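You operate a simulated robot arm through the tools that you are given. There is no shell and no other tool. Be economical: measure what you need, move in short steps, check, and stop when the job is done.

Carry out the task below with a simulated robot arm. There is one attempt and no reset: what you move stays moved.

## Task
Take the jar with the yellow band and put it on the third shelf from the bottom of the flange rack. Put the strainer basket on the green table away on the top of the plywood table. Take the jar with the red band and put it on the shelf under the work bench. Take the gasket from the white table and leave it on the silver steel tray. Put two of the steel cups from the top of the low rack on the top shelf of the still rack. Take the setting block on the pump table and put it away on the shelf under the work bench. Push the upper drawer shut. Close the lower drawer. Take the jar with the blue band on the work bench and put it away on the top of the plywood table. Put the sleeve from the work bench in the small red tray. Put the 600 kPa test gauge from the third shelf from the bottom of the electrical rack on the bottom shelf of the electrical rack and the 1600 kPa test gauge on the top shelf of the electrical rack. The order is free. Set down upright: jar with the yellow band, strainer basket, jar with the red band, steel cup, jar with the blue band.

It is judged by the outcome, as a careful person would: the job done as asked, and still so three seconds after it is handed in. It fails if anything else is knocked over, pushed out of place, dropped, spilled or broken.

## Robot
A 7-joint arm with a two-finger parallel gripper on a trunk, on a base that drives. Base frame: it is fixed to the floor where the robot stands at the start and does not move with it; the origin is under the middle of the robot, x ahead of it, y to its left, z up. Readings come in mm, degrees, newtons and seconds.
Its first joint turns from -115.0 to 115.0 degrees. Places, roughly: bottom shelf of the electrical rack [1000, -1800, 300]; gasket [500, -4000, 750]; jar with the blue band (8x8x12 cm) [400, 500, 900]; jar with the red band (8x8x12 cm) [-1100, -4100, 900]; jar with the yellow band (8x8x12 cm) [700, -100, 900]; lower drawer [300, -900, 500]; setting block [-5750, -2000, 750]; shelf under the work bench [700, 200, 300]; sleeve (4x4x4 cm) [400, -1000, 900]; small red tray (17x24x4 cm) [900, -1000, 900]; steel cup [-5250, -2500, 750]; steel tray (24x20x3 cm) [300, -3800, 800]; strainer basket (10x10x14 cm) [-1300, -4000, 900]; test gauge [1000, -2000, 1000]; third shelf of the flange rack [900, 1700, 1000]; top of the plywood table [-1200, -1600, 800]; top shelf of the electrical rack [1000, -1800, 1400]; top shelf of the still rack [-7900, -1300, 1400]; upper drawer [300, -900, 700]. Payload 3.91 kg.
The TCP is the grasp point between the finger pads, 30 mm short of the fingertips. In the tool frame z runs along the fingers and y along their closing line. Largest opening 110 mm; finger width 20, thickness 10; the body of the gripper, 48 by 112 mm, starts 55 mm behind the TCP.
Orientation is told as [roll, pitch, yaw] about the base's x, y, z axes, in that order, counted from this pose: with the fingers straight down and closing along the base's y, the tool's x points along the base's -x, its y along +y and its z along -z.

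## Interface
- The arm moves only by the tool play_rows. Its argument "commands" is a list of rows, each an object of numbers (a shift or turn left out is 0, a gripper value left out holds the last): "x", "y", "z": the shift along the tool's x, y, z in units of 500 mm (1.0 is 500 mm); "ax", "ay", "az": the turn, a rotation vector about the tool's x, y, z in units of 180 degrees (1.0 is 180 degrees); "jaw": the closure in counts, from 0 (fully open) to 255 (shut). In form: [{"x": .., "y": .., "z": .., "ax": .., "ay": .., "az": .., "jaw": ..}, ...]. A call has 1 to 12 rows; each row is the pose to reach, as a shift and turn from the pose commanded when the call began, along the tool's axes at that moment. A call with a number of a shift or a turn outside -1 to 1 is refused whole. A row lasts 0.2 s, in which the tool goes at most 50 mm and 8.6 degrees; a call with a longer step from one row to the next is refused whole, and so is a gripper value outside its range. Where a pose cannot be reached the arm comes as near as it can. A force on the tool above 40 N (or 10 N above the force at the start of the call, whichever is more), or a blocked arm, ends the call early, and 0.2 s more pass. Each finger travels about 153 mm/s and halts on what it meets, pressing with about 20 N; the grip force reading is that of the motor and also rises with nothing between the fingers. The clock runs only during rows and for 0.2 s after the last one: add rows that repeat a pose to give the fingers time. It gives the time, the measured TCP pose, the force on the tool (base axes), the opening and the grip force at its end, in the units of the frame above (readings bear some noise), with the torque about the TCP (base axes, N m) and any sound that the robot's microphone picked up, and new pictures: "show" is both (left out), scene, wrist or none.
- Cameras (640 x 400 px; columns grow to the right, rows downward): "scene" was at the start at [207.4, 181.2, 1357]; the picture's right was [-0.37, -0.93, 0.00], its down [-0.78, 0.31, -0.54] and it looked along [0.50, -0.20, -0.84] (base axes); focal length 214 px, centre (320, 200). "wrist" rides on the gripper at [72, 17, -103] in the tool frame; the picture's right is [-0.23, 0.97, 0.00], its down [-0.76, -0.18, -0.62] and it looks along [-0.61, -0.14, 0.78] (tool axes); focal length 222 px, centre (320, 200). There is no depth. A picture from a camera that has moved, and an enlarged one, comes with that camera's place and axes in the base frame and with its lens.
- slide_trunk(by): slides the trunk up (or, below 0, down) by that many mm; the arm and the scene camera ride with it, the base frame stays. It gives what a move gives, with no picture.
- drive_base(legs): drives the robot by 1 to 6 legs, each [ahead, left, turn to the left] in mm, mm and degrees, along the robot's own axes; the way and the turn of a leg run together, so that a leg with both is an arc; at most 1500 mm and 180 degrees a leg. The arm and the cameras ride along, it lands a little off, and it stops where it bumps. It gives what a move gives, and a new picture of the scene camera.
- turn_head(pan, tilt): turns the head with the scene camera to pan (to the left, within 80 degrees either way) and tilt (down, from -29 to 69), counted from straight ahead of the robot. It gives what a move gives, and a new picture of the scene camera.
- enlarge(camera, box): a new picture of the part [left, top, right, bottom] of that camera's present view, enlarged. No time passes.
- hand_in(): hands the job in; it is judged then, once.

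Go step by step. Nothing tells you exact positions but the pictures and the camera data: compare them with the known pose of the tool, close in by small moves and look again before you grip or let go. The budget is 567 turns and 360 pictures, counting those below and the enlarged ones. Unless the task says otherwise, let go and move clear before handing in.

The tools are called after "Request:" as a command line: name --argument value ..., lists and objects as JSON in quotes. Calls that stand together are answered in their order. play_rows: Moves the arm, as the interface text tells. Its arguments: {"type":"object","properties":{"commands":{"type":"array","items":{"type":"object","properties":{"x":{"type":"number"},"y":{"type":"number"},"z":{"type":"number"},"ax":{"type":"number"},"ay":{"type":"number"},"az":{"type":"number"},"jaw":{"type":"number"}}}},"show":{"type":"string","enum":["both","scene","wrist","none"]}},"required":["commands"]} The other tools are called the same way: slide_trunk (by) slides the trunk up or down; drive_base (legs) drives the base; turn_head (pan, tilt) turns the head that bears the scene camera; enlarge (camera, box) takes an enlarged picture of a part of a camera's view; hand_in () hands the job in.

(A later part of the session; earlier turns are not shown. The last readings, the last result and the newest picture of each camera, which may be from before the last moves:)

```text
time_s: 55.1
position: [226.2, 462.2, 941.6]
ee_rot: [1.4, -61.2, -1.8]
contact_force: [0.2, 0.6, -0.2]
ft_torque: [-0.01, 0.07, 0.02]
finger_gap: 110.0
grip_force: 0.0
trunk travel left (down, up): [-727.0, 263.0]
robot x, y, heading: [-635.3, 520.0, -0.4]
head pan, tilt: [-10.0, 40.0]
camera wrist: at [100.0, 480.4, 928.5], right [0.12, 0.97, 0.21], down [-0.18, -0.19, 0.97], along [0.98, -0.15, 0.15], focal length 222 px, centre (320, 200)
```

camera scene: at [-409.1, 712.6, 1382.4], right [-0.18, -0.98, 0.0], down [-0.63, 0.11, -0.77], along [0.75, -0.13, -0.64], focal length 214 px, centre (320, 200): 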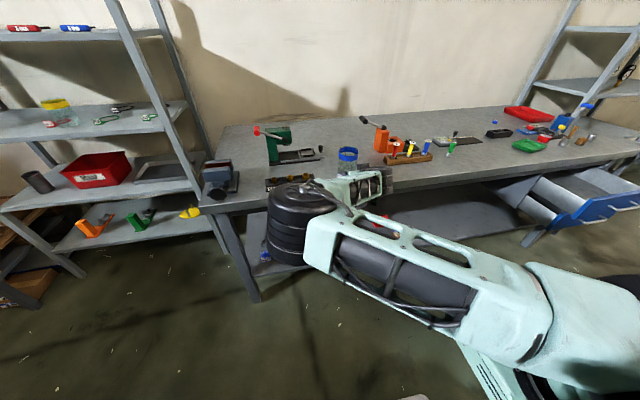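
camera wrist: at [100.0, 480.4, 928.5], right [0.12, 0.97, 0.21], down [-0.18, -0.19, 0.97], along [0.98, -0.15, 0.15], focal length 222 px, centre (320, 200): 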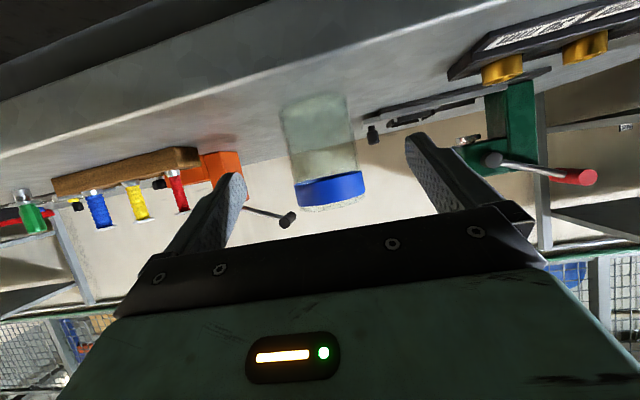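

The blue jar measures at (358,456). I drive in.

Request:
drive_base --legs '[[122, -6, 0]]'

Request:
play_rows --commands '[{"jaw": 0}]' --show "wrist"

```text
time_s: 56.3
position: [344.6, 453.6, 941.5]
ee_rot: [1.4, -61.1, -1.9]
contact_force: [-0.1, -0.3, -0.3]
ft_torque: [0.0, 0.01, 0.01]
finger_gap: 110.1
grip_force: 0.0
trunk travel left (down, up): [-727.0, 263.0]
robot x, y, heading: [-515.4, 514.4, -0.3]
head pan, tilt: [-10.0, 40.0]
camera scene: at [-289.4, 705.5, 1382.3], right [-0.18, -0.98, 0.0], down [-0.63, 0.12, -0.77], along [0.75, -0.14, -0.64], focal length 214 px, centre (320, 200)
```

scene: 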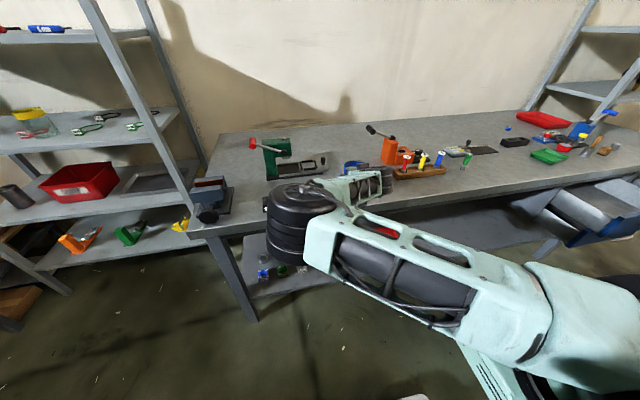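

```text
time_s: 56.7
position: [344.2, 452.6, 942.4]
ee_rot: [1.3, -61.1, -2.0]
contact_force: [-0.2, 0.0, -0.4]
ft_torque: [-0.04, 0.0, -0.03]
finger_gap: 109.9
grip_force: 0.0
trunk travel left (down, up): [-727.0, 263.0]
robot x, y, heading: [-518.3, 515.9, -0.3]
head pan, tilt: [-10.0, 40.0]
camera wrist: at [219.1, 472.2, 928.6], right [0.12, 0.97, 0.21], down [-0.18, -0.19, 0.97], along [0.98, -0.16, 0.15], focal length 222 px, centre (320, 200)
```

wrist: 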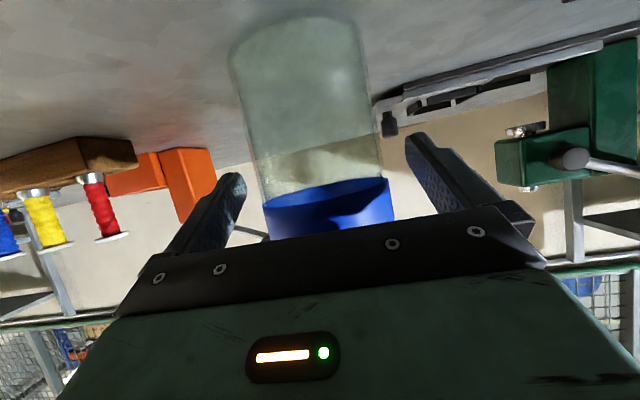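

Request:
play_rows --commands '[{"jaw": 255}, {"jaw": 255}, {"jaw": 255}]' --show "none"

Request:
slide_trunk --by 180

Request:
drive_base --legs '[[-200, 0, 0]]'

Request:
turn_head --pan -75 --tilt 30

```text
time_s: 57.5
position: [343.4, 452.7, 942.7]
ee_rot: [1.4, -61.2, -1.9]
contact_force: [-0.5, 0.1, 2.1]
ft_torque: [-0.07, -0.02, -0.01]
finger_gap: 79.0
grip_force: 20.4
trunk travel left (down, up): [-727.0, 263.0]
robot x, y, heading: [-514.9, 516.3, -0.2]
head pan, tilt: [-10.0, 40.0]
```

```text
time_s: 59.5
position: [344.5, 453.3, 1121.5]
ee_rot: [1.4, -61.0, -1.9]
contact_force: [0.8, -0.1, -1.3]
ft_torque: [-0.01, 0.04, -0.01]
finger_gap: 78.6
grip_force: 19.9
trunk travel left (down, up): [-907.0, 83.0]
robot x, y, heading: [-514.7, 516.7, -0.3]
head pan, tilt: [-10.0, 40.0]
```

```text
time_s: 61.1
position: [144.1, 455.2, 1122.1]
ee_rot: [1.4, -61.1, -1.9]
contact_force: [0.4, -0.1, -2.3]
ft_torque: [-0.03, 0.04, 0.01]
finger_gap: 78.8
grip_force: 20.1
trunk travel left (down, up): [-907.0, 83.0]
robot x, y, heading: [-715.4, 515.2, -0.4]
head pan, tilt: [-10.0, 40.0]
camera scene: at [-489.7, 706.7, 1562.3], right [-0.18, -0.98, 0.0], down [-0.63, 0.11, -0.77], along [0.75, -0.14, -0.64], focal length 214 px, centre (320, 200)
```

scene: 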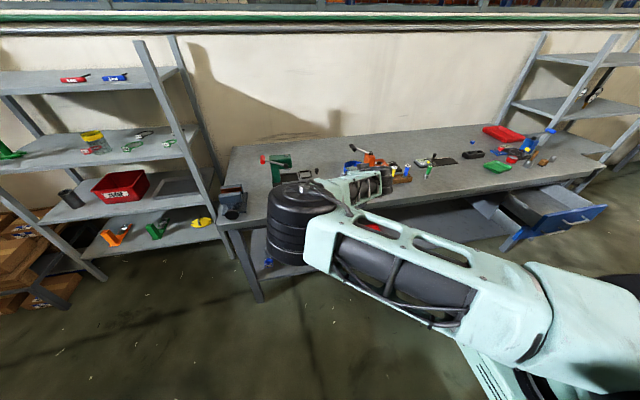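

```text
time_s: 62.5
position: [144.2, 455.6, 1122.9]
ee_rot: [1.5, -61.1, -1.8]
contact_force: [-0.2, 0.4, -2.6]
ft_torque: [0.04, 0.04, 0.0]
finger_gap: 78.7
grip_force: 20.4
trunk travel left (down, up): [-907.0, 83.0]
robot x, y, heading: [-716.9, 514.7, -0.3]
head pan, tilt: [-75.0, 30.0]
camera scene: at [-550.4, 634.4, 1577.7], right [-0.97, -0.26, 0.0], down [-0.13, 0.48, -0.87], along [0.22, -0.84, -0.5], focal length 214 px, centre (320, 200)
```

scene: 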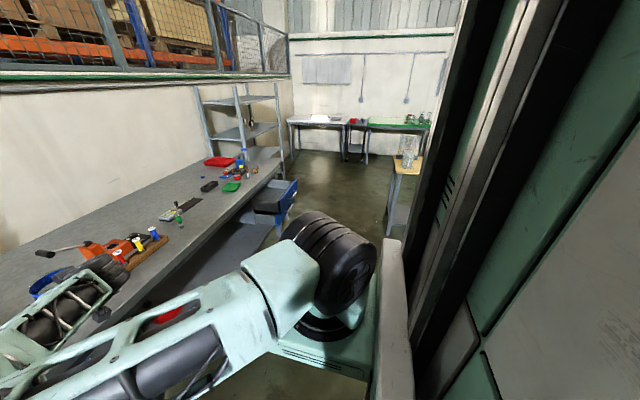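

The robot's column hides the right side, so I turn the base to face the other half of the room with the blue jar held.

Request:
drive_base --legs '[[0, 0, -90]]'

Request:
turn_head --pan -30 --tilt 25

```text
time_s: 66.8
position: [-795.8, -343.8, 1121.9]
ee_rot: [1.4, -61.1, -93.1]
contact_force: [-0.4, 0.7, -2.1]
ft_torque: [0.03, -0.06, -0.01]
finger_gap: 78.7
grip_force: 20.5
trunk travel left (down, up): [-907.0, 83.0]
robot x, y, heading: [-715.9, 512.0, -91.4]
head pan, tilt: [-75.0, 30.0]
camera scene: at [-603.4, 348.8, 1577.7], right [-0.23, 0.97, 0.0], down [0.49, 0.12, -0.87], along [-0.84, -0.2, -0.5], focal length 214 px, centre (320, 200)
```

scene: 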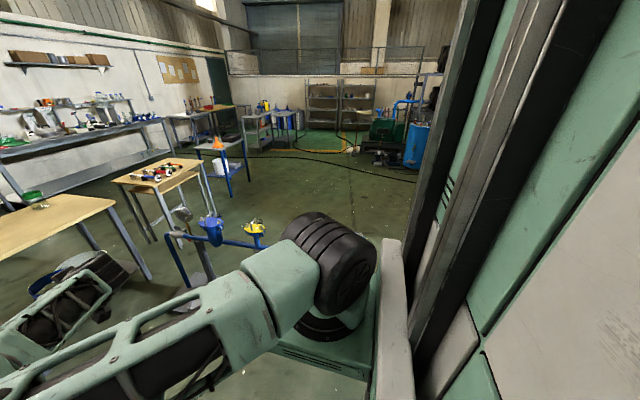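

```text
time_s: 67.9
position: [-796.4, -344.5, 1122.2]
ee_rot: [1.5, -61.1, -93.1]
contact_force: [0.8, 0.0, -1.9]
ft_torque: [0.04, 0.0, 0.0]
finger_gap: 78.9
grip_force: 20.2
trunk travel left (down, up): [-907.0, 83.0]
robot x, y, heading: [-716.5, 514.9, -91.5]
head pan, tilt: [-30.0, 25.0]
camera scene: at [-563.6, 291.4, 1585.6], right [-0.85, 0.52, 0.0], down [0.22, 0.36, -0.91], along [-0.47, -0.77, -0.42], focal length 214 px, centre (320, 200)
```

scene: 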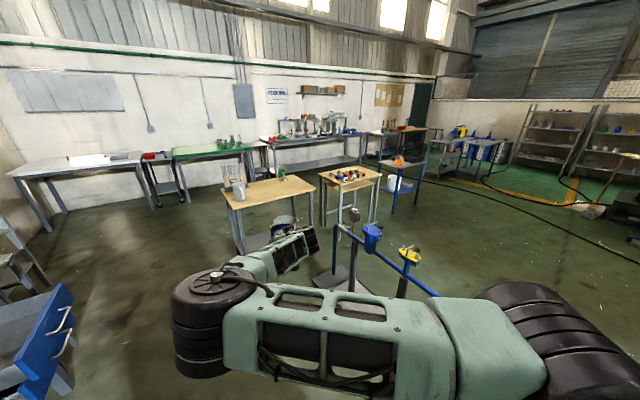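

Request:
enlarge --camera "scene" --box '[180, 130, 420, 280]'

Request:
enlarge --camera "scene" --box '[0, 90, 240, 240]'

```text
2.67 times, centred on (300, 205) of scene
camera zoom: at [-563.6, 291.4, 1585.6], right [-0.85, 0.52, 0.0], down [0.22, 0.36, -0.91], along [-0.47, -0.77, -0.42], focal length 572 px, centre (373, 187)
```

zoom: 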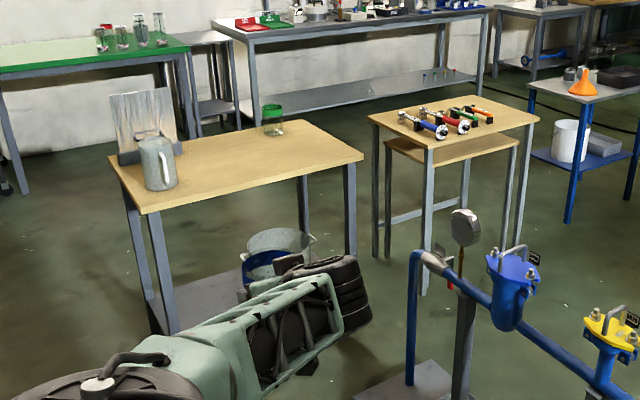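

```text
2.67 times, centred on (120, 165) of scene
camera zoom: at [-563.6, 291.4, 1585.6], right [-0.85, 0.52, 0.0], down [0.22, 0.36, -0.91], along [-0.47, -0.77, -0.42], focal length 572 px, centre (853, 293)
```

zoom: 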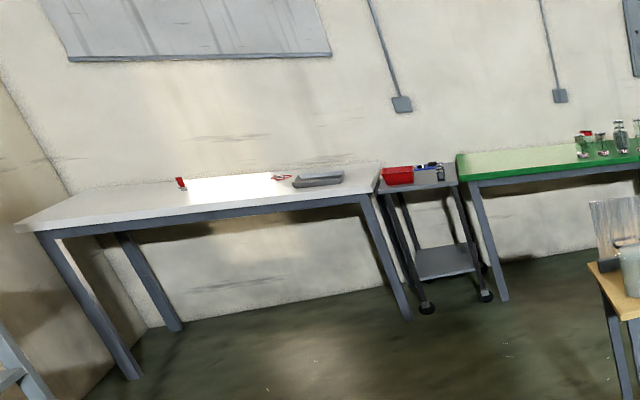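

The plywood table spans about x −1560…−760, y −1920…−1400. I'll set the blue jar around (−1200,−1510), keeping clear of the pipe stand near x −1500.

Request:
drive_base --legs '[[921, -250, -8.5]]'

Request:
turn_head --pan -5 --tilt 35

Request:
play_rows --commands '[{"jaw": 255}]' --show "wrist"

```text
time_s: 72.2
position: [-1170.7, -1102.2, 1122.7]
ee_rot: [1.5, -61.2, -100.8]
contact_force: [0.4, -0.2, -0.9]
ft_torque: [0.01, 0.0, -0.02]
finger_gap: 78.7
grip_force: 19.7
trunk travel left (down, up): [-907.0, 83.0]
robot x, y, heading: [-977.8, -260.9, -99.4]
head pan, tilt: [-30.0, 25.0]
stopped in leg 1: the robot was blocked; the commanded pose is now the measured one
camera scene: at [-856.7, -504.2, 1585.6], right [-0.78, 0.63, 0.0], down [0.27, 0.33, -0.91], along [-0.57, -0.7, -0.42], focal length 214 px, centre (320, 200)
```

scene: 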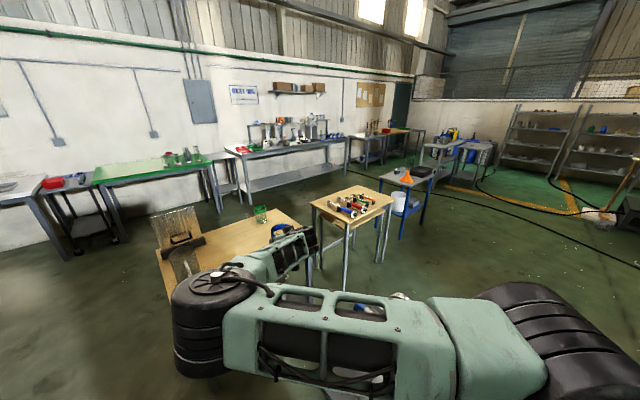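

```text
time_s: 73.1
position: [-1172.1, -1102.2, 1121.8]
ee_rot: [1.5, -61.2, -100.9]
contact_force: [-0.3, -0.6, -1.3]
ft_torque: [0.0, -0.02, 0.02]
finger_gap: 78.8
grip_force: 19.8
trunk travel left (down, up): [-907.0, 83.0]
robot x, y, heading: [-979.5, -260.0, -99.2]
head pan, tilt: [-5.0, 35.0]
camera scene: at [-820.3, -518.1, 1569.9], right [-0.97, 0.25, 0.0], down [0.14, 0.56, -0.82], along [-0.2, -0.79, -0.57], focal length 214 px, centre (320, 200)
```

scene: 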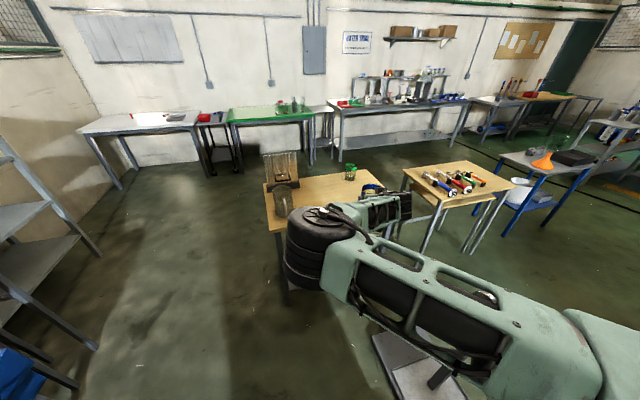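

```text
time_s: 73.5
position: [-1172.1, -1103.8, 1121.0]
ee_rot: [1.5, -61.2, -100.9]
contact_force: [-0.1, 1.1, -1.0]
ft_torque: [0.0, 0.02, -0.02]
finger_gap: 78.8
grip_force: 20.0
trunk travel left (down, up): [-907.0, 83.0]
robot x, y, heading: [-979.0, -258.8, -99.1]
head pan, tilt: [-5.0, 35.0]
camera wrist: at [-1133.7, -981.4, 1108.6], right [0.94, -0.27, 0.21], down [-0.16, 0.21, 0.97], along [-0.3, -0.94, 0.15], focal length 222 px, centre (320, 200)
```

wrist: 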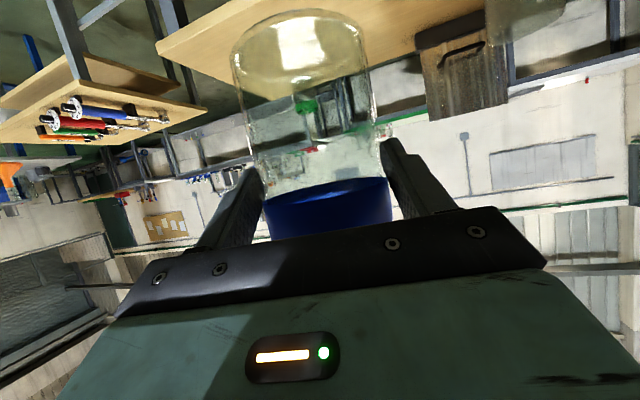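

Blocked again, this time probably by the pipe stand on my right. I step left and look at it.

Request:
drive_base --legs '[[0, 80, 0]]'

Request:
turn_head --pan -50 --tilt 60

```text
time_s: 74.5
position: [-1093.3, -1115.2, 1122.4]
ee_rot: [1.5, -61.1, -100.8]
contact_force: [-0.3, 0.5, -1.6]
ft_torque: [0.04, -0.03, 0.01]
finger_gap: 78.4
grip_force: 20.1
trunk travel left (down, up): [-907.0, 83.0]
robot x, y, heading: [-902.7, -272.0, -99.5]
head pan, tilt: [-5.0, 35.0]
camera scene: at [-741.6, -530.9, 1569.9], right [-0.97, 0.25, 0.0], down [0.14, 0.56, -0.82], along [-0.2, -0.79, -0.57], focal length 214 px, centre (320, 200)
```

scene: 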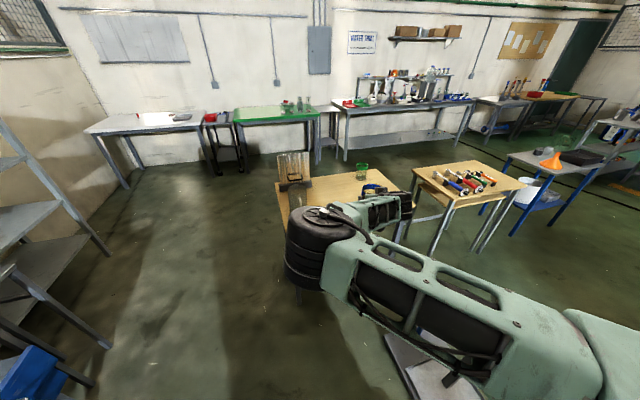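

```text
time_s: 75.7
position: [-1092.7, -1116.2, 1121.1]
ee_rot: [1.5, -61.3, -100.8]
contact_force: [0.0, -0.4, -1.0]
ft_torque: [0.03, -0.02, 0.0]
finger_gap: 78.5
grip_force: 19.4
trunk travel left (down, up): [-907.0, 83.0]
robot x, y, heading: [-900.5, -273.9, -99.3]
head pan, tilt: [-50.0, 60.0]
camera scene: at [-777.0, -479.8, 1535.6], right [-0.51, 0.86, 0.0], down [0.74, 0.44, -0.5], along [-0.43, -0.26, -0.87], focal length 214 px, centre (320, 200)
```

scene: 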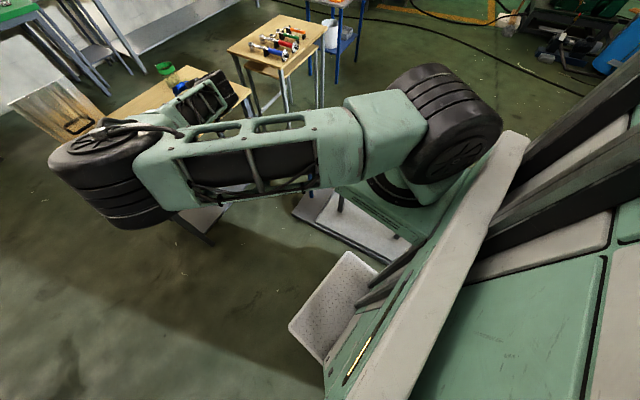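

I correct the heading to −95° and approach the table further from the stand, aiming the jar near (−1085,−1495).

Request:
drive_base --legs '[[0, 0, 4.4], [220, -8, 0]]'

Request:
turn_head --pan 15 --tilt 45

Request:
play_rows --commands '[{"jaw": 255}]' --show "wrist"

```text
time_s: 77.8
position: [-1056.5, -1347.8, 1121.6]
ee_rot: [1.5, -61.1, -96.5]
contact_force: [-0.3, -0.7, -1.9]
ft_torque: [0.04, 0.01, 0.0]
finger_gap: 78.4
grip_force: 20.1
trunk travel left (down, up): [-907.0, 83.0]
robot x, y, heading: [-928.7, -491.5, -95.0]
head pan, tilt: [-50.0, 60.0]
camera scene: at [-788.5, -689.1, 1535.6], right [-0.57, 0.82, 0.0], down [0.71, 0.5, -0.5], along [-0.41, -0.29, -0.87], focal length 214 px, centre (320, 200)
```

scene: 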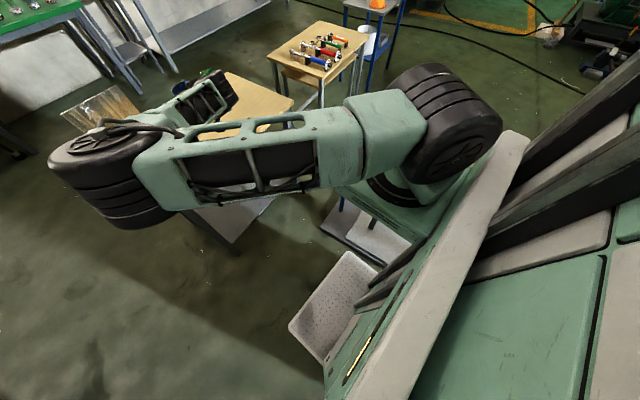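

```text
time_s: 79.2
position: [-1055.9, -1346.2, 1121.7]
ee_rot: [1.5, -61.2, -96.5]
contact_force: [-0.4, -0.4, -1.6]
ft_torque: [0.01, -0.01, 0.0]
finger_gap: 78.6
grip_force: 19.9
trunk travel left (down, up): [-907.0, 83.0]
robot x, y, heading: [-925.0, -493.9, -94.9]
head pan, tilt: [15.0, 45.0]
camera scene: at [-719.8, -731.0, 1555.0], right [-0.98, -0.17, 0.0], down [-0.12, 0.7, -0.71], along [0.12, -0.7, -0.71], focal length 214 px, centre (320, 200)
```

scene: 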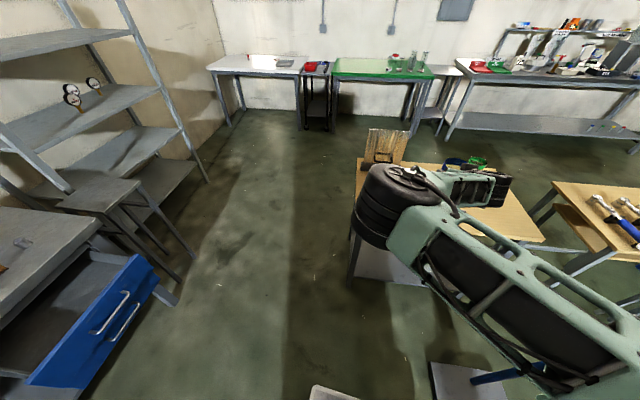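

```text
time_s: 79.6
position: [-1056.1, -1347.8, 1121.2]
ee_rot: [1.4, -61.1, -96.5]
contact_force: [0.1, -1.0, -1.4]
ft_torque: [0.01, 0.02, 0.0]
finger_gap: 79.0
grip_force: 20.2
trunk travel left (down, up): [-907.0, 83.0]
robot x, y, heading: [-925.5, -497.5, -95.0]
head pan, tilt: [15.0, 45.0]
camera wrist: at [-1027.2, -1223.0, 1108.5], right [0.96, -0.2, 0.21], down [-0.17, 0.19, 0.97], along [-0.23, -0.96, 0.15], focal length 222 px, centre (320, 200)
```

wrist: 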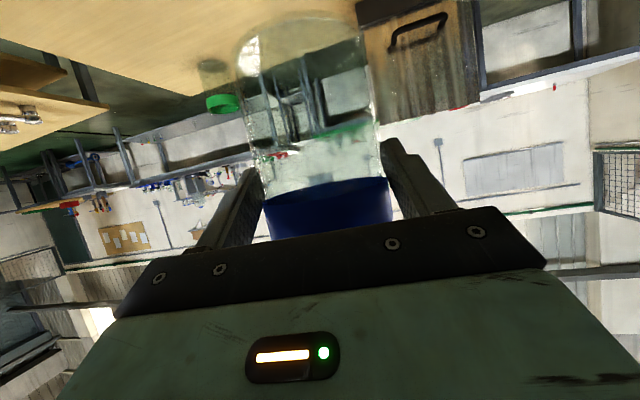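

Request:
drive_base --legs '[[155, 0, 0]]'

Request:
slide_trunk --by -140

Request:
play_rows --commands '[{"jaw": 255}]'

```text
time_s: 81.0
position: [-1070.0, -1498.5, 1121.0]
ee_rot: [1.4, -61.1, -96.6]
contact_force: [-0.4, -0.8, -1.8]
ft_torque: [0.0, -0.01, 0.03]
finger_gap: 78.6
grip_force: 19.9
trunk travel left (down, up): [-907.0, 83.0]
robot x, y, heading: [-937.6, -644.1, -95.1]
head pan, tilt: [15.0, 45.0]
camera scene: at [-733.3, -883.5, 1555.1], right [-0.98, -0.17, 0.0], down [-0.12, 0.7, -0.71], along [0.12, -0.7, -0.71], focal length 214 px, centre (320, 200)
```

scene: 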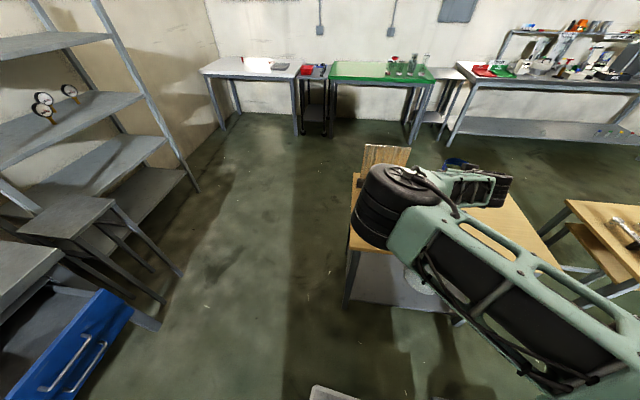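

```text
time_s: 82.6
position: [-1069.7, -1498.7, 981.7]
ee_rot: [1.5, -61.0, -96.7]
contact_force: [-0.5, -0.1, -1.8]
ft_torque: [0.05, 0.01, -0.01]
finger_gap: 78.6
grip_force: 20.2
trunk travel left (down, up): [-767.0, 223.0]
robot x, y, heading: [-939.8, -645.7, -94.9]
head pan, tilt: [15.0, 45.0]
```

```text
time_s: 83.0
position: [-1071.1, -1498.5, 982.6]
ee_rot: [1.6, -61.2, -96.6]
contact_force: [0.0, 0.0, -1.5]
ft_torque: [0.01, -0.01, -0.02]
finger_gap: 78.8
grip_force: 20.0
trunk travel left (down, up): [-767.0, 223.0]
robot x, y, heading: [-944.5, -647.0, -95.1]
head pan, tilt: [15.0, 45.0]
camera scene: at [-733.3, -883.7, 1415.1], right [-0.98, -0.17, 0.0], down [-0.12, 0.7, -0.71], along [0.12, -0.7, -0.71], focal length 214 px, centre (320, 200)
camera wrist: at [-1041.4, -1375.2, 968.5], right [0.96, -0.2, 0.21], down [-0.17, 0.19, 0.97], along [-0.23, -0.96, 0.15], focal length 222 px, centre (320, 200)
```

scene: 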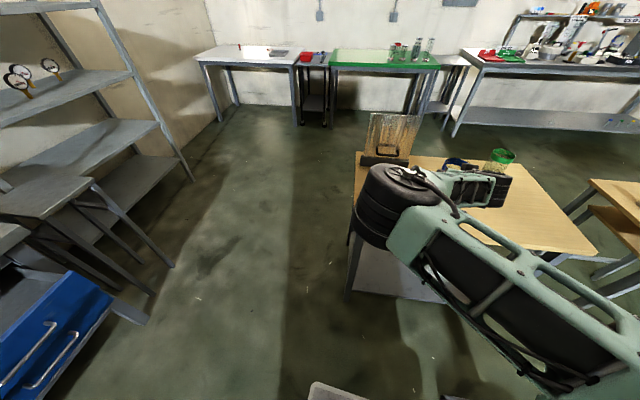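
wrist: 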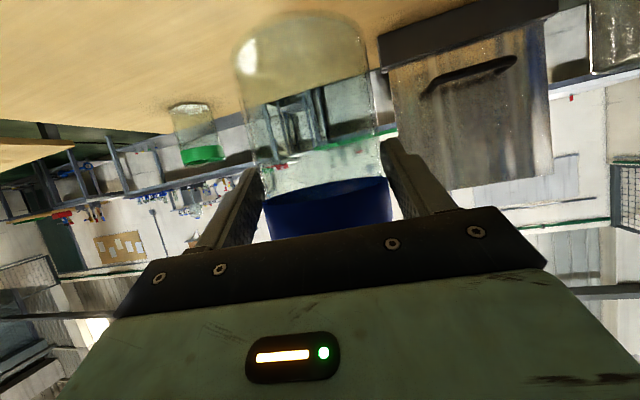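

Request:
slide_trunk --by -50

Request:
play_rows --commands '[{"jaw": 255}]'

```text
time_s: 83.9
position: [-1070.2, -1499.2, 932.7]
ee_rot: [1.5, -61.1, -96.5]
contact_force: [-0.1, -0.1, -1.6]
ft_torque: [0.0, -0.03, -0.02]
finger_gap: 78.9
grip_force: 19.7
trunk travel left (down, up): [-717.0, 273.0]
robot x, y, heading: [-942.7, -641.3, -95.3]
head pan, tilt: [15.0, 45.0]
```

```text
time_s: 84.3
position: [-1071.3, -1498.3, 932.6]
ee_rot: [1.5, -61.1, -96.5]
contact_force: [0.1, 0.2, -1.2]
ft_torque: [0.03, 0.0, -0.02]
finger_gap: 78.5
grip_force: 20.2
trunk travel left (down, up): [-717.0, 273.0]
robot x, y, heading: [-942.5, -645.4, -94.9]
head pan, tilt: [15.0, 45.0]
camera scene: at [-733.3, -883.7, 1365.1], right [-0.98, -0.17, 0.0], down [-0.12, 0.7, -0.71], along [0.12, -0.7, -0.71], focal length 214 px, centre (320, 200)
camera wrist: at [-1041.4, -1375.2, 918.5], right [0.96, -0.2, 0.21], down [-0.17, 0.19, 0.97], along [-0.23, -0.96, 0.15], focal length 222 px, centre (320, 200)
```

scene: 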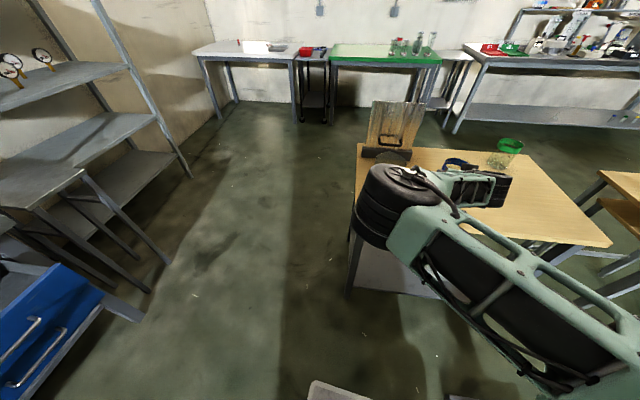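
wrist: 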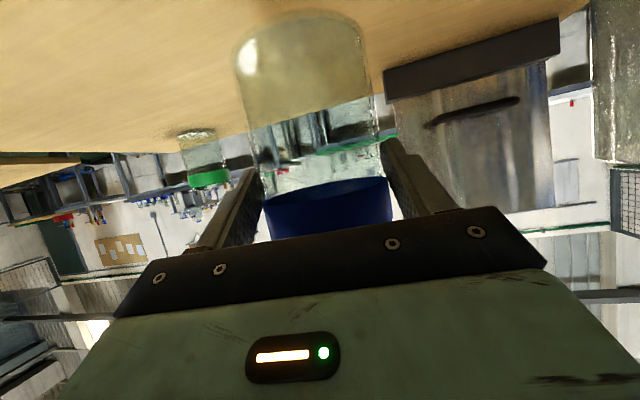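

Request:
slide_trunk --by -26

Request:
slide_trunk --by -5

Request:
slide_trunk --by -5

Request:
slide_trunk --by -5

```text
time_s: 85.1
position: [-1069.9, -1499.0, 905.8]
ee_rot: [1.5, -61.1, -96.6]
contact_force: [0.5, 0.3, -1.1]
ft_torque: [0.01, -0.01, -0.01]
finger_gap: 78.7
grip_force: 20.2
trunk travel left (down, up): [-691.0, 299.0]
robot x, y, heading: [-939.8, -647.2, -94.9]
head pan, tilt: [15.0, 45.0]
```

```text
time_s: 85.6
position: [-1070.1, -1499.3, 901.4]
ee_rot: [1.5, -61.2, -96.6]
contact_force: [0.2, -0.2, -1.6]
ft_torque: [0.02, -0.01, -0.02]
finger_gap: 79.0
grip_force: 20.1
trunk travel left (down, up): [-686.0, 304.0]
robot x, y, heading: [-939.1, -647.9, -95.1]
head pan, tilt: [15.0, 45.0]
```

```text
time_s: 86.1
position: [-1070.3, -1498.5, 896.2]
ee_rot: [1.5, -61.1, -96.6]
contact_force: [-0.2, -0.3, -1.9]
ft_torque: [0.0, 0.0, -0.01]
finger_gap: 78.6
grip_force: 20.0
trunk travel left (down, up): [-681.0, 309.0]
robot x, y, heading: [-942.1, -646.0, -95.1]
head pan, tilt: [15.0, 45.0]
```

```text
time_s: 86.7
position: [-1069.5, -1498.9, 889.7]
ee_rot: [1.5, -61.1, -96.5]
contact_force: [0.7, -0.3, -1.1]
ft_torque: [0.05, 0.0, -0.03]
finger_gap: 78.7
grip_force: 19.7
trunk travel left (down, up): [-676.0, 314.0]
robot x, y, heading: [-939.1, -646.8, -95.2]
head pan, tilt: [15.0, 45.0]
```

Request:
slide_trunk --by -5

Request:
slide_trunk --by -5

Request:
play_rows --commands '[{"jaw": 255}]'

```text
time_s: 87.2
position: [-1069.3, -1498.4, 885.3]
ee_rot: [1.5, -61.1, -96.6]
contact_force: [0.5, 0.1, -1.6]
ft_torque: [0.05, 0.01, -0.01]
finger_gap: 78.9
grip_force: 20.1
trunk travel left (down, up): [-671.0, 319.0]
robot x, y, heading: [-936.7, -646.4, -95.2]
head pan, tilt: [15.0, 45.0]
```

```text
time_s: 87.8
position: [-1069.5, -1499.8, 883.5]
ee_rot: [1.4, -61.3, -96.6]
contact_force: [0.4, 0.1, 8.5]
ft_torque: [-0.06, 0.27, -0.01]
finger_gap: 78.6
grip_force: 20.5
trunk travel left (down, up): [-666.0, 324.0]
robot x, y, heading: [-940.8, -644.7, -95.1]
head pan, tilt: [15.0, 45.0]
```

```text
time_s: 88.2
position: [-1070.4, -1499.5, 882.7]
ee_rot: [1.5, -61.1, -96.5]
contact_force: [1.1, -1.1, 13.1]
ft_torque: [-0.3, 0.41, 0.09]
finger_gap: 78.3
grip_force: 19.9
trunk travel left (down, up): [-666.0, 324.0]
robot x, y, heading: [-939.4, -645.2, -95.3]
head pan, tilt: [15.0, 45.0]
camera scene: at [-733.1, -883.1, 1314.3], right [-0.98, -0.17, 0.0], down [-0.12, 0.7, -0.71], along [0.12, -0.7, -0.71], focal length 214 px, centre (320, 200)
camera wrist: at [-1041.2, -1375.4, 868.9], right [0.96, -0.2, 0.21], down [-0.17, 0.2, 0.96], along [-0.23, -0.96, 0.15], focal length 222 px, centre (320, 200)
```

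scene: 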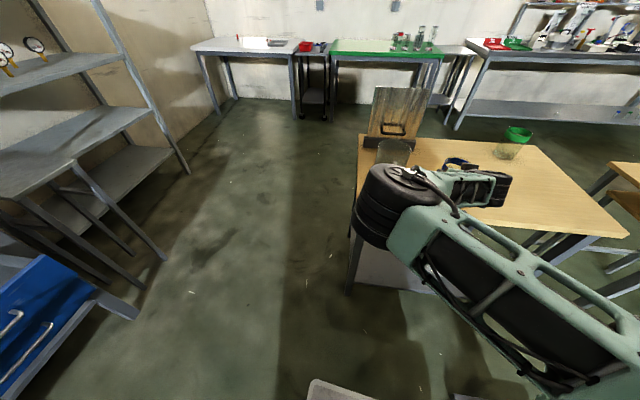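
wrist: 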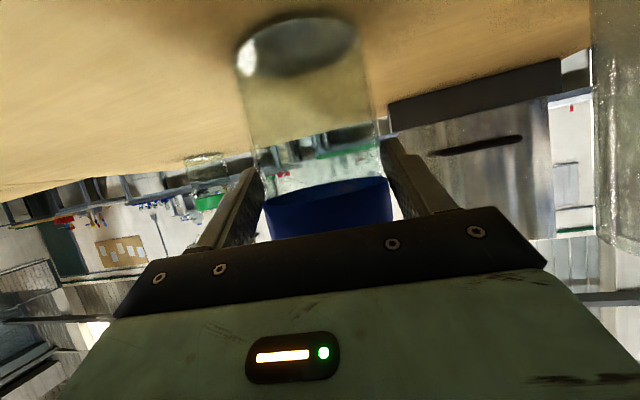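

The jar is on the table. I release and back off.

Request:
play_rows --commands '[{"jaw": 200}, {"jaw": 120}, {"jaw": 0}, {"jaw": 0}, {"jaw": 0}]' --show "none"

Request:
drive_base --legs '[[-300, 0, 0]]'

Request:
turn_head --pan -30 --tilt 25

```text
time_s: 89.4
position: [-1071.1, -1498.4, 880.0]
ee_rot: [1.5, -61.1, -96.6]
contact_force: [0.5, -0.4, -1.0]
ft_torque: [-0.02, 0.0, 0.01]
finger_gap: 110.2
grip_force: 0.0
trunk travel left (down, up): [-666.0, 324.0]
robot x, y, heading: [-938.4, -643.6, -95.3]
head pan, tilt: [15.0, 45.0]
```

```text
time_s: 91.4
position: [-1044.9, -1200.7, 880.8]
ee_rot: [1.5, -61.1, -96.7]
contact_force: [1.1, -0.1, -0.4]
ft_torque: [-0.01, 0.02, 0.03]
finger_gap: 110.0
grip_force: 0.1
trunk travel left (down, up): [-666.0, 324.0]
robot x, y, heading: [-913.5, -349.0, -95.0]
head pan, tilt: [15.0, 45.0]
camera scene: at [-707.5, -587.5, 1314.1], right [-0.98, -0.17, 0.0], down [-0.12, 0.7, -0.71], along [0.12, -0.7, -0.71], focal length 214 px, centre (320, 200)
```

scene: 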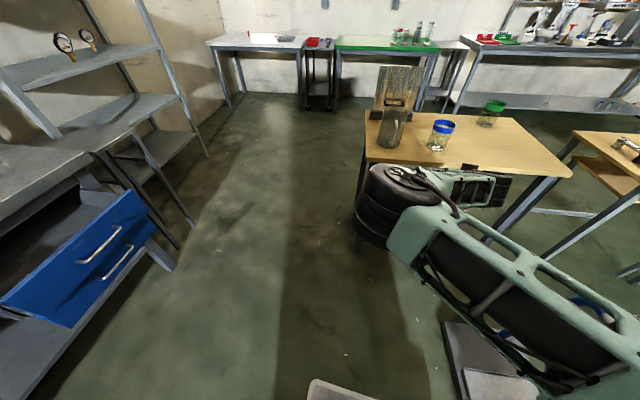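

```text
time_s: 92.5
position: [-1045.3, -1202.3, 881.6]
ee_rot: [1.6, -61.1, -96.7]
contact_force: [-0.5, -0.2, 0.1]
ft_torque: [0.03, 0.0, 0.0]
finger_gap: 110.1
grip_force: 0.1
trunk travel left (down, up): [-666.0, 324.0]
robot x, y, heading: [-911.6, -348.4, -95.0]
head pan, tilt: [-30.0, 25.0]
camera scene: at [-774.4, -582.9, 1344.6], right [-0.82, 0.57, 0.0], down [0.24, 0.35, -0.91], along [-0.52, -0.74, -0.42], focal length 214 px, centre (320, 200)
```

scene: 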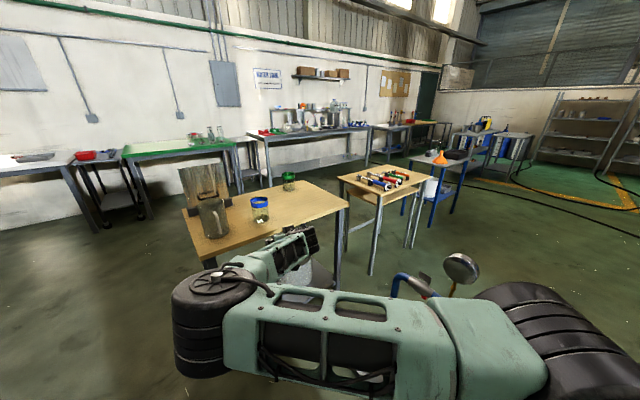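

Blue jar stands on the plywood table. Next are the drawers, sleeve and gauges; I raise the arm, step away from the stand and turn to face the bench.

Request:
slide_trunk --by 220

Request:
drive_base --legs '[[0, 200, 0], [0, 0, 95]]'

Request:
turn_head --pan -25 --tilt 35

```text
time_s: 94.8
position: [-1045.4, -1200.9, 1101.3]
ee_rot: [1.5, -61.1, -96.7]
contact_force: [-0.5, 0.3, -0.7]
ft_torque: [0.02, -0.03, 0.01]
finger_gap: 109.9
grip_force: 0.0
trunk travel left (down, up): [-886.0, 104.0]
robot x, y, heading: [-916.5, -352.3, -95.2]
head pan, tilt: [-30.0, 25.0]
```

```text
time_s: 100.4
position: [146.3, -439.2, 1101.2]
ee_rot: [1.5, -61.1, -2.7]
contact_force: [-0.1, -0.2, 0.2]
ft_torque: [0.03, 0.0, -0.02]
finger_gap: 109.9
grip_force: 0.1
trunk travel left (down, up): [-886.0, 104.0]
robot x, y, heading: [-713.9, -371.2, -0.7]
head pan, tilt: [-30.0, 25.0]
camera scene: at [-488.3, -210.3, 1564.6], right [-0.51, -0.86, 0.0], down [-0.36, 0.22, -0.91], along [0.78, -0.47, -0.42], focal length 214 px, centre (320, 200)
```

scene: 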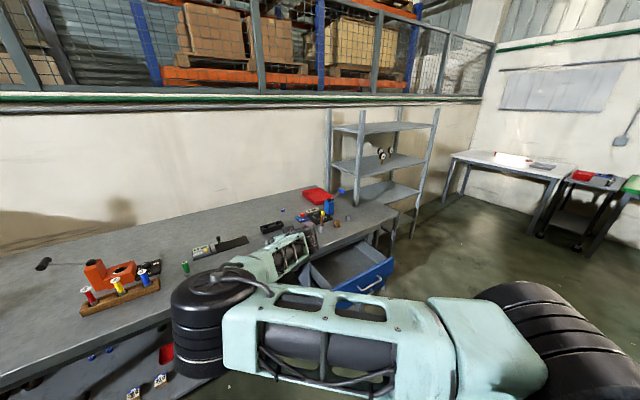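

```text
time_s: 101.1
position: [146.7, -438.3, 1100.3]
ee_rot: [1.5, -61.1, -2.6]
contact_force: [-1.2, -0.4, -0.4]
ft_torque: [-0.01, -0.04, 0.0]
finger_gap: 110.1
grip_force: 0.0
trunk travel left (down, up): [-886.0, 104.0]
robot x, y, heading: [-711.6, -363.6, -0.9]
head pan, tilt: [-25.0, 35.0]
camera scene: at [-488.2, -201.5, 1548.9], right [-0.44, -0.9, 0.0], down [-0.52, 0.25, -0.82], along [0.74, -0.36, -0.57], focal length 214 px, centre (320, 200)
```

scene: 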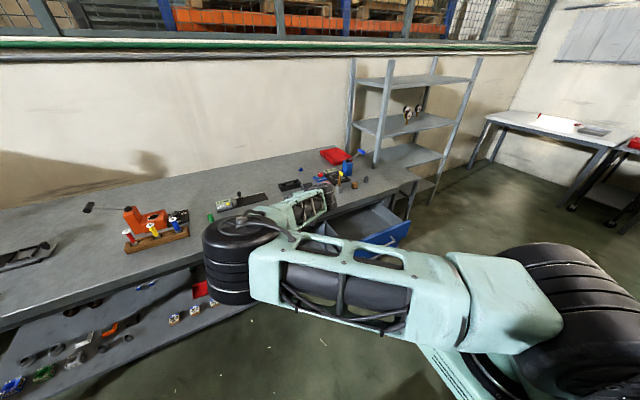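

I fold the arm to tool-down, closer in, over free space.

Request:
play_rows --commands '[{"x": 0.013, "z": -0.05, "ay": 0.0424}, {"x": 0.026, "z": -0.1, "ay": 0.0848}, {"x": 0.039, "z": -0.15, "ay": 0.127}, {"x": 0.052, "z": -0.2, "ay": 0.17}, {"x": 0.065, "z": -0.25, "ay": 0.212}, {"x": 0.078, "z": -0.3, "ay": 0.254}, {"x": 0.091, "z": -0.35, "ay": 0.297}, {"x": 0.104, "z": -0.398, "ay": 0.339}]'

```text
time_s: 102.9
position: [-52.0, -435.3, 1153.1]
ee_rot: [0.7, 0.0, -1.3]
contact_force: [0.9, -0.7, 0.1]
ft_torque: [-0.04, 0.0, 0.03]
finger_gap: 110.2
grip_force: 0.0
trunk travel left (down, up): [-886.0, 104.0]
robot x, y, heading: [-711.9, -363.8, -0.9]
head pan, tilt: [-25.0, 35.0]
camera scene: at [-488.1, -201.3, 1548.8], right [-0.44, -0.9, 0.0], down [-0.52, 0.25, -0.82], along [0.74, -0.36, -0.57], focal length 214 px, centre (320, 200)
camera wrist: at [-123.4, -416.8, 1255.6], right [0.25, 0.97, 0.01], down [0.76, -0.2, 0.62], along [0.6, -0.15, -0.78], focal length 222 px, centre (320, 200)
```

scene: 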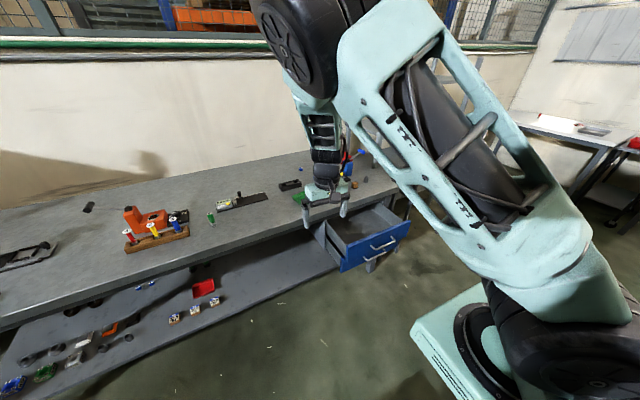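
wrist: 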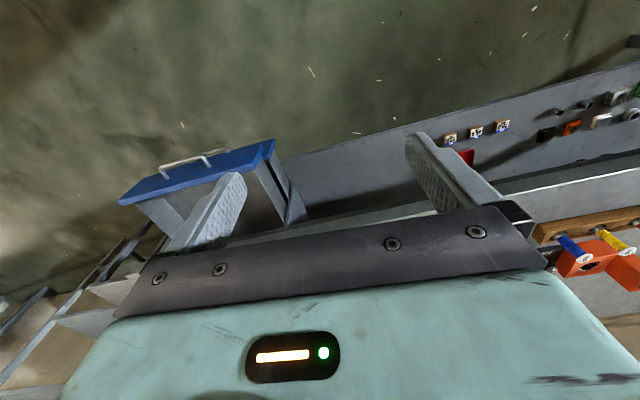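

Request:
enlarge --camera "scene" --box '[260, 140, 440, 290]'

Request:
enlarge --camera "scene" --box '[0, 230, 280, 400]'

```text
2.67 times, centred on (350, 215) of scene
camera zoom: at [-488.1, -201.3, 1548.8], right [-0.44, -0.9, 0.0], down [-0.52, 0.25, -0.82], along [0.74, -0.36, -0.57], focal length 572 px, centre (240, 160)
```

zoom: 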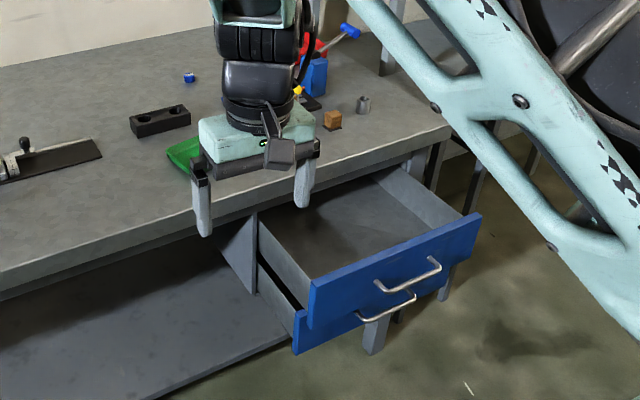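

```text
2.29 times, centred on (140, 315) of scene
camera zoom: at [-488.1, -201.3, 1548.8], right [-0.44, -0.9, 0.0], down [-0.52, 0.25, -0.82], along [0.74, -0.36, -0.57], focal length 490 px, centre (731, -63)
```

zoom: 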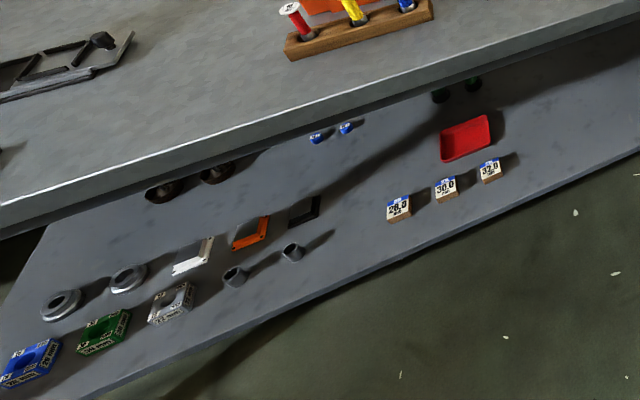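

Both drawers stand open with fronts near x 110 and 140, centred about y −845. I move in front and tilt the tool, then lower with the trunk.

Request:
drive_base --legs '[[50, -407, 0.9]]'

Request:
play_rows --commands '[{"ay": -0.044, "jaw": 0}, {"ay": -0.088}, {"ay": -0.132}, {"ay": -0.176}, {"ay": -0.222}]' --show "none"

Request:
slide_trunk --by -300

Request:
turn_head --pan -25 --tilt 45

Request:
play_rows --commands '[{"jaw": 0}]' --show "wrist"

```text
time_s: 105.5
position: [-4.2, -824.3, 1152.0]
ee_rot: [0.8, -0.1, -0.3]
contact_force: [-0.3, -0.3, 0.4]
ft_torque: [0.01, 0.02, -0.01]
finger_gap: 109.8
grip_force: 0.0
trunk travel left (down, up): [-886.0, 104.0]
robot x, y, heading: [-666.7, -769.2, -0.0]
head pan, tilt: [-25.0, 35.0]
camera scene: at [-444.3, -598.2, 1548.9], right [-0.42, -0.91, 0.0], down [-0.52, 0.24, -0.82], along [0.74, -0.35, -0.57], focal length 214 px, centre (320, 200)
```

scene: 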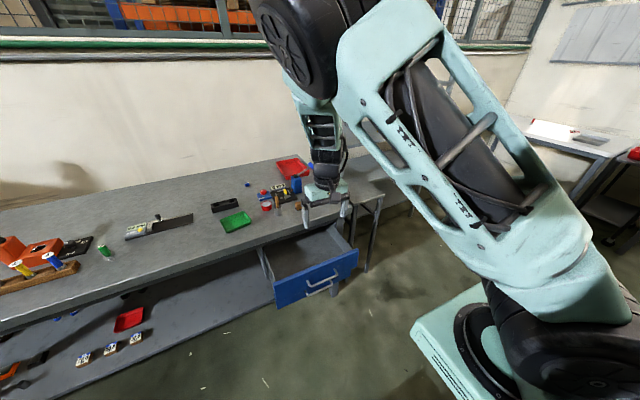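

```text
time_s: 106.7
position: [-3.6, -823.4, 1153.7]
ee_rot: [1.1, -40.2, -1.0]
contact_force: [-0.1, 0.1, 0.7]
ft_torque: [-0.03, 0.01, -0.03]
finger_gap: 110.1
grip_force: 0.1
out of reach, approached as far as the arm can: row 3
trunk travel left (down, up): [-886.0, 104.0]
robot x, y, heading: [-669.3, -766.2, -0.0]
head pan, tilt: [-25.0, 35.0]
```

```text
time_s: 109.7
position: [-3.9, -824.4, 851.5]
ee_rot: [0.9, -40.1, -0.9]
contact_force: [-0.8, 0.9, -0.2]
ft_torque: [-0.01, -0.03, -0.03]
finger_gap: 110.2
grip_force: 0.0
trunk travel left (down, up): [-586.0, 404.0]
robot x, y, heading: [-668.5, -769.3, 0.1]
head pan, tilt: [-25.0, 35.0]
```

```text
time_s: 110.4
position: [-4.3, -824.0, 852.9]
ee_rot: [0.9, -40.1, -0.8]
contact_force: [-0.3, 0.5, 1.3]
ft_torque: [0.02, 0.0, 0.0]
finger_gap: 110.1
grip_force: 0.1
trunk travel left (down, up): [-586.0, 404.0]
robot x, y, heading: [-664.6, -767.6, -0.1]
head pan, tilt: [-25.0, 45.0]
camera scene: at [-450.4, -595.5, 1234.1], right [-0.42, -0.91, 0.0], down [-0.64, 0.3, -0.71], along [0.64, -0.3, -0.71], focal length 214 px, centre (320, 200)
```

scene: 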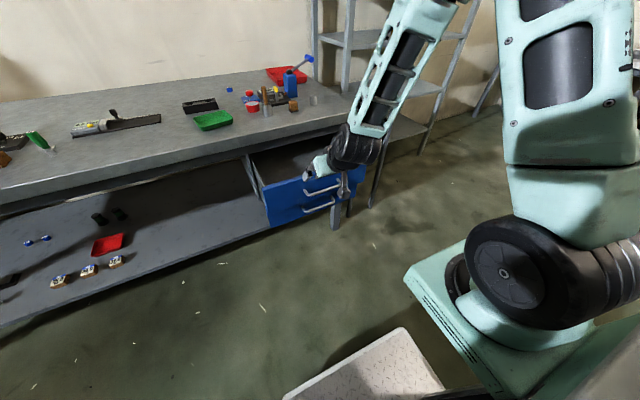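

```text
time_s: 110.8
position: [-3.7, -824.4, 852.7]
ee_rot: [0.9, -40.1, -1.0]
contact_force: [0.1, -0.1, -0.8]
ft_torque: [-0.04, -0.01, 0.0]
finger_gap: 109.9
grip_force: 0.0
trunk travel left (down, up): [-586.0, 404.0]
robot x, y, heading: [-666.1, -763.9, 0.1]
head pan, tilt: [-25.0, 45.0]
camera wrist: at [-125.2, -806.8, 885.0], right [0.18, 0.97, 0.16], down [0.18, -0.19, 0.96], along [0.97, -0.14, -0.21], focal length 222 px, centre (320, 200)
```

wrist: 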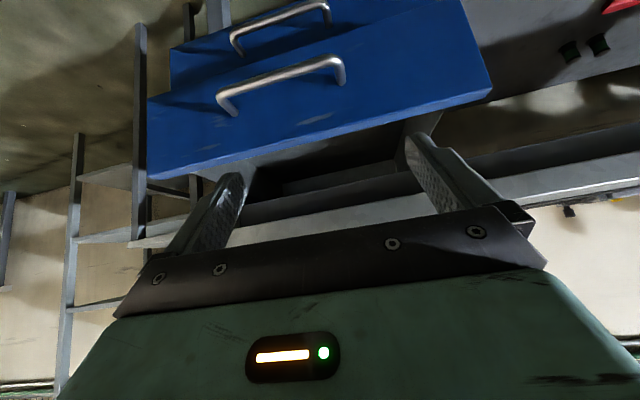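

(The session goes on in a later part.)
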